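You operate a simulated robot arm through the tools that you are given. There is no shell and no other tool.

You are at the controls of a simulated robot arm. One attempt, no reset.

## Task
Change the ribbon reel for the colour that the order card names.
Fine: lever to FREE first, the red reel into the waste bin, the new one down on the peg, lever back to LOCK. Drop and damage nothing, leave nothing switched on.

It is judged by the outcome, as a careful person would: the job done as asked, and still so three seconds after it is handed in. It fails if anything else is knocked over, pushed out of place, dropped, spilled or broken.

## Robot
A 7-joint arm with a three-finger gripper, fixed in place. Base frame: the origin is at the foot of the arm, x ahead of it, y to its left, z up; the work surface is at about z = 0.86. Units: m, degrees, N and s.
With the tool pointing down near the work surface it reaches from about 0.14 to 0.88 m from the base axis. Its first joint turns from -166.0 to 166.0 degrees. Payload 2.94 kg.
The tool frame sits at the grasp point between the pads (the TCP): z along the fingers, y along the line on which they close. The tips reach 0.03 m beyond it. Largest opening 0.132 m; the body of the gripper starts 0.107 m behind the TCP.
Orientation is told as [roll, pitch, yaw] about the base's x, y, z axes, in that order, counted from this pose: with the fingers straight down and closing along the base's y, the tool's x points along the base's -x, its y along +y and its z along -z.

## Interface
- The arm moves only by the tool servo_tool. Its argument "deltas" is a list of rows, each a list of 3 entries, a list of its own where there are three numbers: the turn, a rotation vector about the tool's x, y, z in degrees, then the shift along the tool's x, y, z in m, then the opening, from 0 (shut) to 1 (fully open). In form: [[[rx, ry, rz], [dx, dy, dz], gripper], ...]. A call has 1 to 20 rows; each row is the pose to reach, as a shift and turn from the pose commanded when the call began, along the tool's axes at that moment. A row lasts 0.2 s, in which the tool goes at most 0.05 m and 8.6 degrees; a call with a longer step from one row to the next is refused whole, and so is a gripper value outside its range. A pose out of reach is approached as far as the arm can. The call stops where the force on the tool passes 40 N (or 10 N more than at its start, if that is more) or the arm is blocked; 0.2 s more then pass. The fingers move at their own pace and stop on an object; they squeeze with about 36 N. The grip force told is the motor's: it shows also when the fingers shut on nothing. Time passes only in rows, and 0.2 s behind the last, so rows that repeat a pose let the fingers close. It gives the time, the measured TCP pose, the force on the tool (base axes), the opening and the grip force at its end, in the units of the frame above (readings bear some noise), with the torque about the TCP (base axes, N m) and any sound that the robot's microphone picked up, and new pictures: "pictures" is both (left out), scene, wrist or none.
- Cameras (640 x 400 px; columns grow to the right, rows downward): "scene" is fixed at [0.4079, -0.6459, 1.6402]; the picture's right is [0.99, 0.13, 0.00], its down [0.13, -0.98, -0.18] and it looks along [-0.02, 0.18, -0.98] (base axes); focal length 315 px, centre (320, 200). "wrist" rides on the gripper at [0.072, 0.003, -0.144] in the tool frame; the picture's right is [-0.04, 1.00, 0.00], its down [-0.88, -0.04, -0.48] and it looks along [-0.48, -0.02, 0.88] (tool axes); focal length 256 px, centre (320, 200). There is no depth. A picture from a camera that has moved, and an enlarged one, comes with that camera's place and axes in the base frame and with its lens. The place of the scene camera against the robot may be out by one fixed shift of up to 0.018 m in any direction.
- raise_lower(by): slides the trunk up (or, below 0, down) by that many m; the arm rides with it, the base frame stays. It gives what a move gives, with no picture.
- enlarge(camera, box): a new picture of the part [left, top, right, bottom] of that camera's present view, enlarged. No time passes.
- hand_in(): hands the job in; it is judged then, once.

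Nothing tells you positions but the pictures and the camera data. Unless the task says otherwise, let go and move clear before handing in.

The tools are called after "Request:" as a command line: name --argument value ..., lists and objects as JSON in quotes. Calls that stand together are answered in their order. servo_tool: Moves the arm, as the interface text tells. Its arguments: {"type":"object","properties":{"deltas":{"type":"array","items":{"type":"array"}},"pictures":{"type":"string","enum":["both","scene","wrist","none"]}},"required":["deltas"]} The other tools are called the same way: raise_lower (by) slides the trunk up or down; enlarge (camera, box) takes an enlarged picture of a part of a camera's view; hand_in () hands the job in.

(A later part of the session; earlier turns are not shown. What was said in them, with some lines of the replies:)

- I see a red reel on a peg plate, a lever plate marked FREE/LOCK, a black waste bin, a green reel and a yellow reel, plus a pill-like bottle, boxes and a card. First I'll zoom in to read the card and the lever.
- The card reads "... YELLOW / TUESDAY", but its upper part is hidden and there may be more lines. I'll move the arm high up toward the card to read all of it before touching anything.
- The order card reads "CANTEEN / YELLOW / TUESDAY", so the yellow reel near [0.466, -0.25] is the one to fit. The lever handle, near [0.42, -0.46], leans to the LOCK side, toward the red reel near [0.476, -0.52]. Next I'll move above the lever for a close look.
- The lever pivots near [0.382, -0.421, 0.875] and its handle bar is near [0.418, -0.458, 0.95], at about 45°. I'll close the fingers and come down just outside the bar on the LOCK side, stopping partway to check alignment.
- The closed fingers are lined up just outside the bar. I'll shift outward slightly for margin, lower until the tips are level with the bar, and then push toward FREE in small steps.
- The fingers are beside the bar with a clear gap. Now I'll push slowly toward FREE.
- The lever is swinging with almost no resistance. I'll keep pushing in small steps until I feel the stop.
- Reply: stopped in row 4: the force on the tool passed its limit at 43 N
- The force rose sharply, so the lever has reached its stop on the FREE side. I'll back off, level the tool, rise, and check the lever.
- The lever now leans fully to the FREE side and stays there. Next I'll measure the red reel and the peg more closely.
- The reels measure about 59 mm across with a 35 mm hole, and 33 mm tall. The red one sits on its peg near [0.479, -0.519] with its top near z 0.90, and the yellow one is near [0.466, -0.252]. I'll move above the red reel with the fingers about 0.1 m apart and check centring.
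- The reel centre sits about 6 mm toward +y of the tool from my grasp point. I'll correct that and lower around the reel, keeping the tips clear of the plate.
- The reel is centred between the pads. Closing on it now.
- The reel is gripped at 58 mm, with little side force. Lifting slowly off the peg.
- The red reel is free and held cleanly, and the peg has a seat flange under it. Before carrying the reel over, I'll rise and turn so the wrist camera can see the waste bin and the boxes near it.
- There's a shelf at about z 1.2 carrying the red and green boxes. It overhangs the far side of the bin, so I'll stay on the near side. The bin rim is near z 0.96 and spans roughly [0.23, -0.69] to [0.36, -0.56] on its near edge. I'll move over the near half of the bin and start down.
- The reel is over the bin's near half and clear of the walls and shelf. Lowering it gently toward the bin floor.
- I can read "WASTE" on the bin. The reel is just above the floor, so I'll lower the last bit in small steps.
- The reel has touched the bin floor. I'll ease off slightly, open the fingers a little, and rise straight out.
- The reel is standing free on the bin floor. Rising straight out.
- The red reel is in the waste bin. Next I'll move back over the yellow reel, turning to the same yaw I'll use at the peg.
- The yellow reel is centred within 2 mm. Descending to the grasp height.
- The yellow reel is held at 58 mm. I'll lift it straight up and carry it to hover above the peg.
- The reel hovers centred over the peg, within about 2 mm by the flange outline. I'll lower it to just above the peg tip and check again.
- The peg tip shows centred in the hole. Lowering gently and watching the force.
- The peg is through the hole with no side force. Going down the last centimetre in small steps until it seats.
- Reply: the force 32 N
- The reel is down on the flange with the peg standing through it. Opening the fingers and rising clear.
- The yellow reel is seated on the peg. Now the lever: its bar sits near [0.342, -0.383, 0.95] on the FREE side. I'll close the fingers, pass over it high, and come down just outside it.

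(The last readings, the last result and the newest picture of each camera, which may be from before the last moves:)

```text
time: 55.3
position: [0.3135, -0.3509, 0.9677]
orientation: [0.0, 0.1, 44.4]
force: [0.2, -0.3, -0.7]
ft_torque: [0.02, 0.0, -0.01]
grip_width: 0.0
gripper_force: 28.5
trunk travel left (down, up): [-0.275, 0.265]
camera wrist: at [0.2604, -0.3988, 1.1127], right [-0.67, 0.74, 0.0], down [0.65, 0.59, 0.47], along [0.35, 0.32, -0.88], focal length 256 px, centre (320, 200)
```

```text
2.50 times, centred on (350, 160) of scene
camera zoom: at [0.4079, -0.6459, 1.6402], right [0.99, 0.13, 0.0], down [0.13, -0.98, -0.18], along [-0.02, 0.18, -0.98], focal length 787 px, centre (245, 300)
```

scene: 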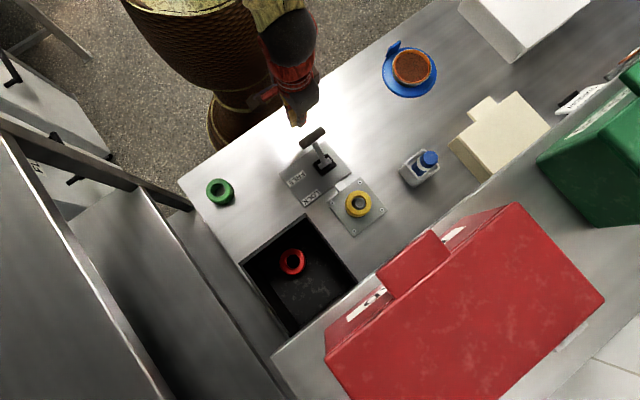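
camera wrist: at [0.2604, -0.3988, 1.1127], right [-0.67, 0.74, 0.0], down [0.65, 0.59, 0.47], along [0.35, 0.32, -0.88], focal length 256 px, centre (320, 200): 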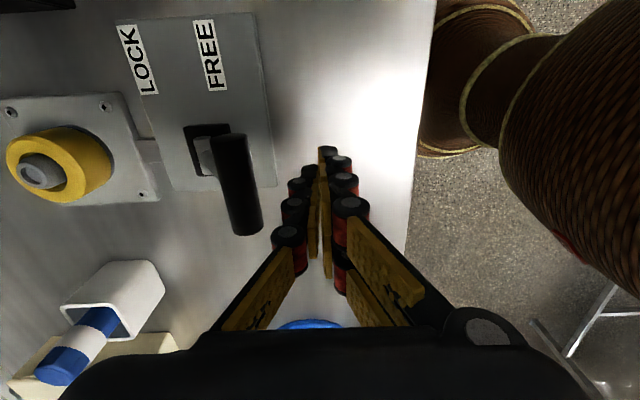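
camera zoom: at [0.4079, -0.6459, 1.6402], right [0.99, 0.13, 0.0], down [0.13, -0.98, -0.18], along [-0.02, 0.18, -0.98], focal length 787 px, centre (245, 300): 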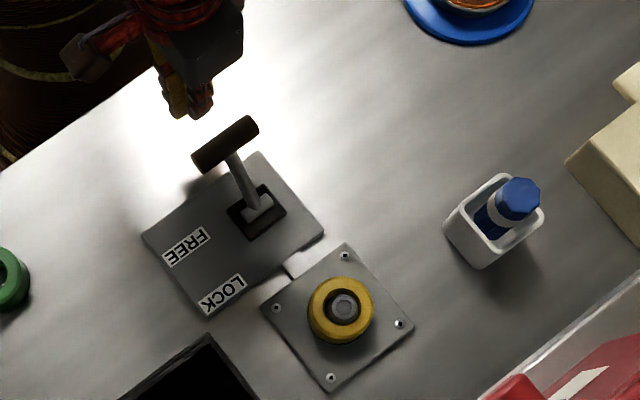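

Yellow sits squarely on the peg. The fingers are outside the bar at its height, so I'll push slowly toward LOCK.

Request:
servo_tool --deltas '[[[0, 0, 0], [0, -0.01, 0], 0], [[0, 0, 0], [0, -0.02, 0], 0], [[0, 0, 0], [0, -0.028, 0], 0], [[0, 0, 0], [0, -0.036, 0], 0], [[0, 0, 0], [0, -0.044, 0], 0], [[0, 0, 0], [0, -0.052, 0], 0], [[0, 0, 0], [0, -0.06, 0], 0], [[0, 0, 0], [0, -0.068, 0], 0], [[0, 0, 0], [0, -0.076, 0], 0]]'

```text
time: 57.3
position: [0.3661, -0.4061, 0.9655]
orientation: [0.0, 0.1, 44.3]
force: [0.4, -0.2, 0.1]
ft_torque: [0.01, -0.03, 0.0]
grip_width: 0.0
gripper_force: 28.7
trunk travel left (down, up): [-0.275, 0.265]
camera wrist: at [0.3138, -0.454, 1.1113], right [-0.67, 0.74, 0.0], down [0.65, 0.59, 0.47], along [0.35, 0.32, -0.88], focal length 256 px, centre (320, 200)
```

scene: 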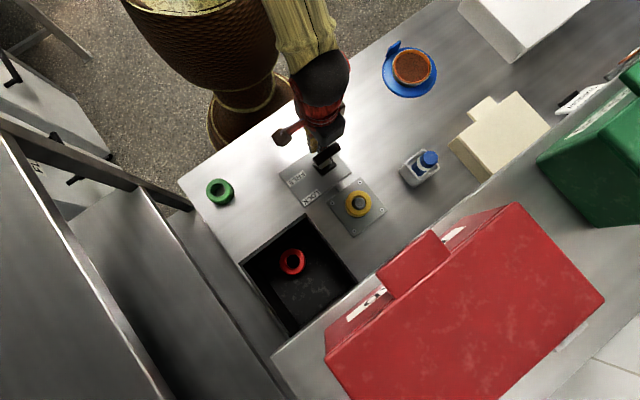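
wrist: 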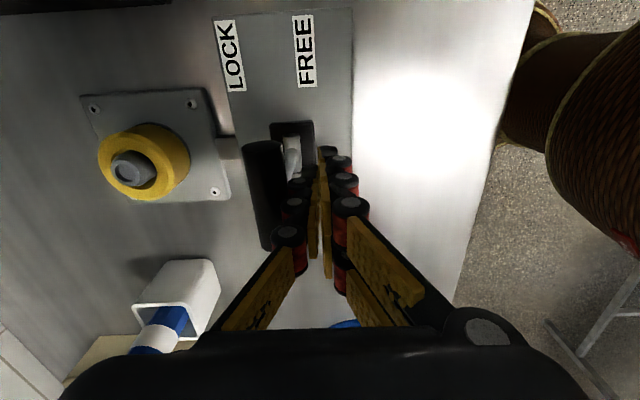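

Request:
servo_tool --deltas '[[[0, 0, 0], [0, -0.008, 0], 0], [[0, 0, 0], [0, -0.016, 0], 0], [[0, 0, 0], [0, -0.024, 0], 0], [[0, 0, 0], [0, -0.03, 0], 0]]' --pictures "wrist"

```text
time: 58.3
position: [0.388, -0.4273, 0.9657]
orientation: [0.1, 0.2, 44.4]
force: [-0.4, 1.0, -0.4]
ft_torque: [0.0, 0.0, 0.0]
grip_width: 0.0
gripper_force: 28.6
trunk travel left (down, up): [-0.275, 0.265]
camera wrist: at [0.3354, -0.476, 1.1107], right [-0.67, 0.74, 0.0], down [0.65, 0.59, 0.47], along [0.35, 0.32, -0.88], focal length 256 px, centre (320, 200)
```

wrist: 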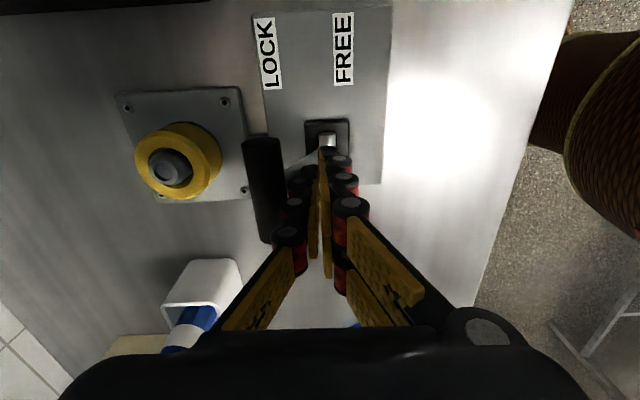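

Request:
servo_tool --deltas '[[[0, 0, 0], [0, -0.004, 0], 0], [[0, 0, 0], [0, -0.008, 0], 0], [[0, 0, 0], [0, -0.012, 0], 0], [[0, 0, 0], [0, -0.016, 0], 0]]' --pictures "wrist"

```text
time: 59.3
position: [0.3952, -0.4346, 0.9654]
orientation: [0.5, 0.0, 44.4]
force: [-19.1, 19.1, 5.4]
ft_torque: [0.42, 0.43, -0.08]
grip_width: 0.0001
gripper_force: 28.6
trunk travel left (down, up): [-0.275, 0.265]
camera wrist: at [0.3433, -0.4838, 1.1111], right [-0.67, 0.74, 0.01], down [0.66, 0.59, 0.47], along [0.35, 0.32, -0.88], focal length 256 px, centre (320, 200)
```

wrist: 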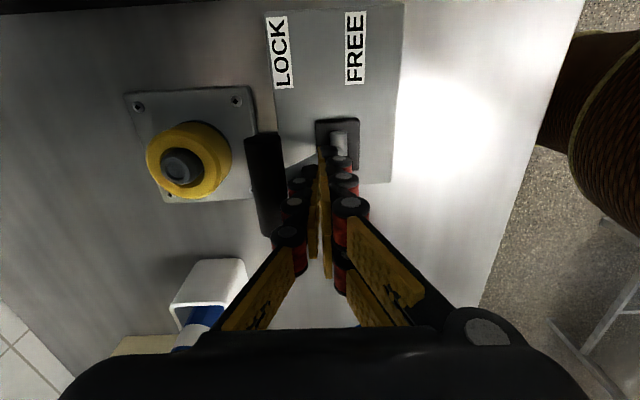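

The force has risen to about 27 N at the mirrored position, so the lever is at its LOCK stop. Backing off and rising to check.

Request:
servo_tool --deltas '[[[0, 0, 0], [0, 0.01, 0], 0], [[0, 0, 0], [0, 0.025, 0], 0], [[0, 0, 0], [0, 0.03, -0.03], 0], [[0, 0, 0], [0, 0.03, -0.07], 0], [[0, 0, 0], [0, 0.03, -0.11], 0.3], [[0, 0, 0], [0, 0.03, -0.15], 0.5], [[0, 0, 0], [0, 0.03, -0.15], 0.5], [[0, 0, 0], [0, 0.03, -0.15], 0.5]]'

Request:
enlarge --camera "scene" --box '[260, 120, 420, 240]'

Request:
enlarge --camera "wrist" --box '[160, 20, 400, 190]'

```text
time: 61.1
position: [0.377, -0.4188, 1.1139]
orientation: [0.0, 0.1, 44.4]
force: [-0.3, 0.4, 0.0]
ft_torque: [0.03, 0.02, 0.0]
grip_width: 0.0656
gripper_force: 0.1
trunk travel left (down, up): [-0.275, 0.265]
camera wrist: at [0.3242, -0.4666, 1.2598], right [-0.67, 0.74, 0.0], down [0.66, 0.59, 0.47], along [0.35, 0.32, -0.88], focal length 256 px, centre (320, 200)
```

scene: 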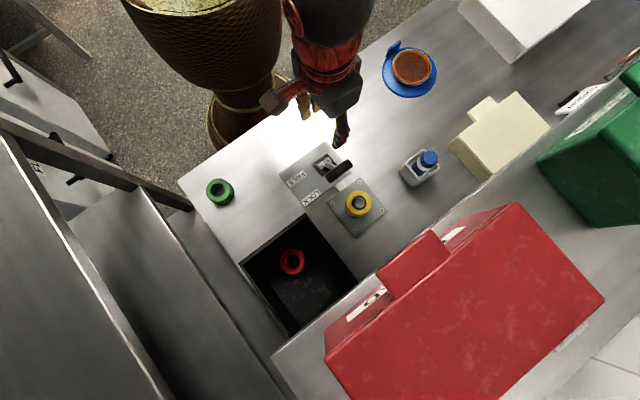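
wrist: 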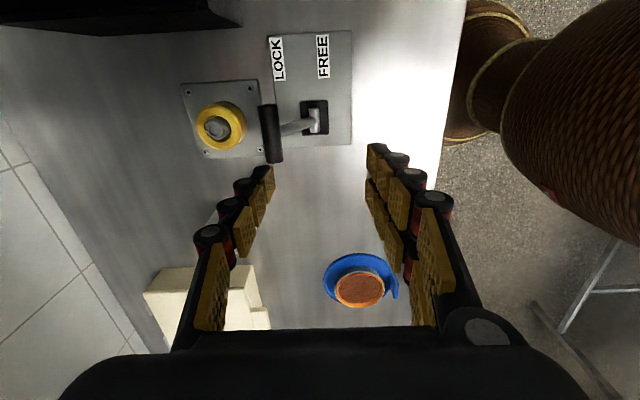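

```text
3.33 times, centred on (340, 180) of scene
camera zoom: at [0.4079, -0.6459, 1.6402], right [0.99, 0.13, 0.0], down [0.13, -0.98, -0.18], along [-0.02, 0.18, -0.98], focal length 1049 px, centre (253, 267)
```

zoom: 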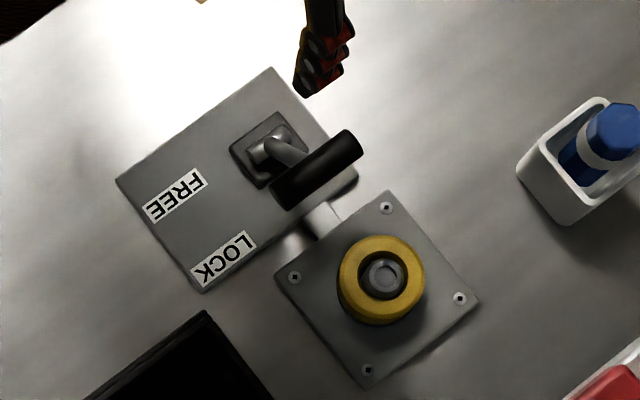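

```text
2.35 times, centred on (280, 105) of wrist
camera zoom: at [0.3242, -0.4666, 1.2598], right [-0.67, 0.74, 0.0], down [0.66, 0.59, 0.47], along [0.35, 0.32, -0.88], focal length 602 px, centre (414, 424)
```

zoom: 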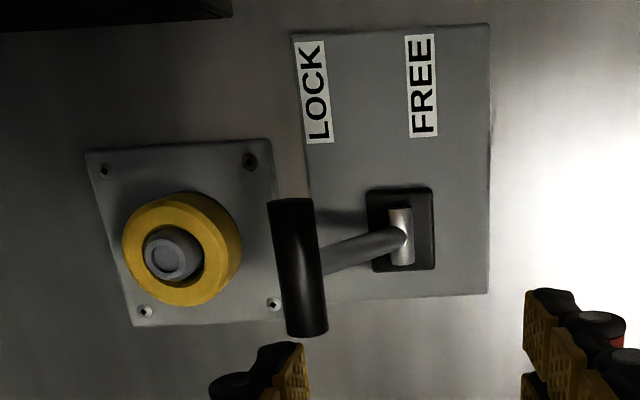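

The lever is back exactly where it started at LOCK, the yellow reel is on the peg, and the red one is in the bin. I'll rise well clear and do a final check.

Request:
servo_tool --deltas '[[[0, 0, 0], [0, 0, -0.03], 0.5], [[0, 0, 0], [0, 0, -0.07], 0.5], [[0, 0, 0], [0, 0, -0.11], 0.5], [[0, 0, 0], [0, 0.02, -0.13], 0.5], [[0, 0, 0], [0, 0.02, -0.13], 0.5]]'

Request:
enlarge --camera "scene" --box '[180, 130, 440, 340]'

```text
time: 62.3
position: [0.3658, -0.404, 1.2432]
orientation: [0.1, 0.1, 44.4]
force: [0.5, -0.2, 0.0]
ft_torque: [-0.02, -0.04, 0.02]
grip_width: 0.0659
gripper_force: 0.1
trunk travel left (down, up): [-0.275, 0.265]
camera wrist: at [0.3122, -0.4523, 1.3887], right [-0.67, 0.74, 0.0], down [0.66, 0.59, 0.47], along [0.35, 0.32, -0.88], focal length 256 px, centre (320, 200)
```

scene: 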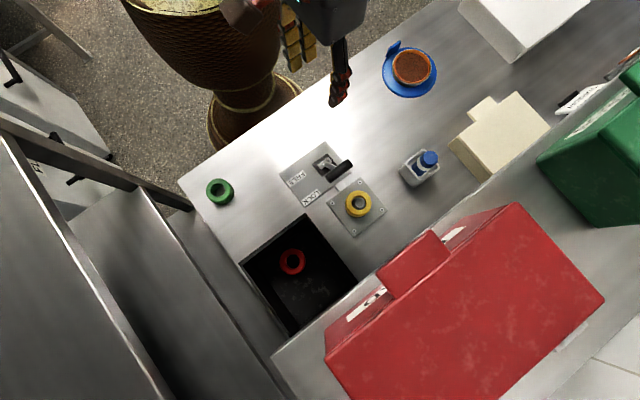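
wrist: 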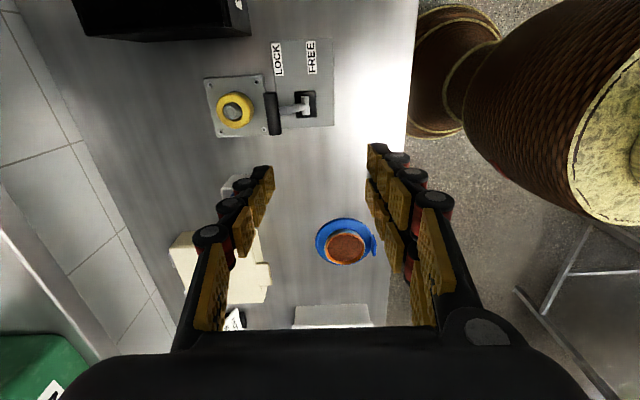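

```text
1.90 times, centred on (310, 235) of scene
camera zoom: at [0.4079, -0.6459, 1.6402], right [0.99, 0.13, 0.0], down [0.13, -0.98, -0.18], along [-0.02, 0.18, -0.98], focal length 600 px, centre (339, 133)
```

zoom: 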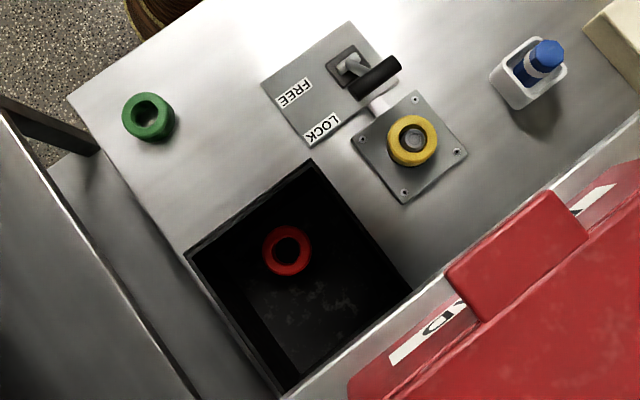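

Everything is as asked: red reel in the waste bin, yellow reel on the peg, lever at LOCK, and the bottle, dish, green reel and card all where they were. The gripper is empty and clear, so I'm handing in.

Request:
hand_in

```text
The job is handed in.
```

The reel change is done and handed in: the yellow reel is now on the peg, the colour the order card names ("CANTEEN / YELLOW / TUESDAY").

- **Lever:** I moved it to FREE first and pushed it back to its LOCK stop at the end. In the last pictures it sits where it started.
- **Red reel:** I lowered it to the floor of the waste bin and let go there, so it wasn't dropped in.
- **Yellow reel:** It sits down on the peg's flange, with the peg showing through the hole.
- **Everything else:** The green reel, bottle, dish, boxes and card look unmoved. Nothing was switched on, and the gripper is empty and well clear.
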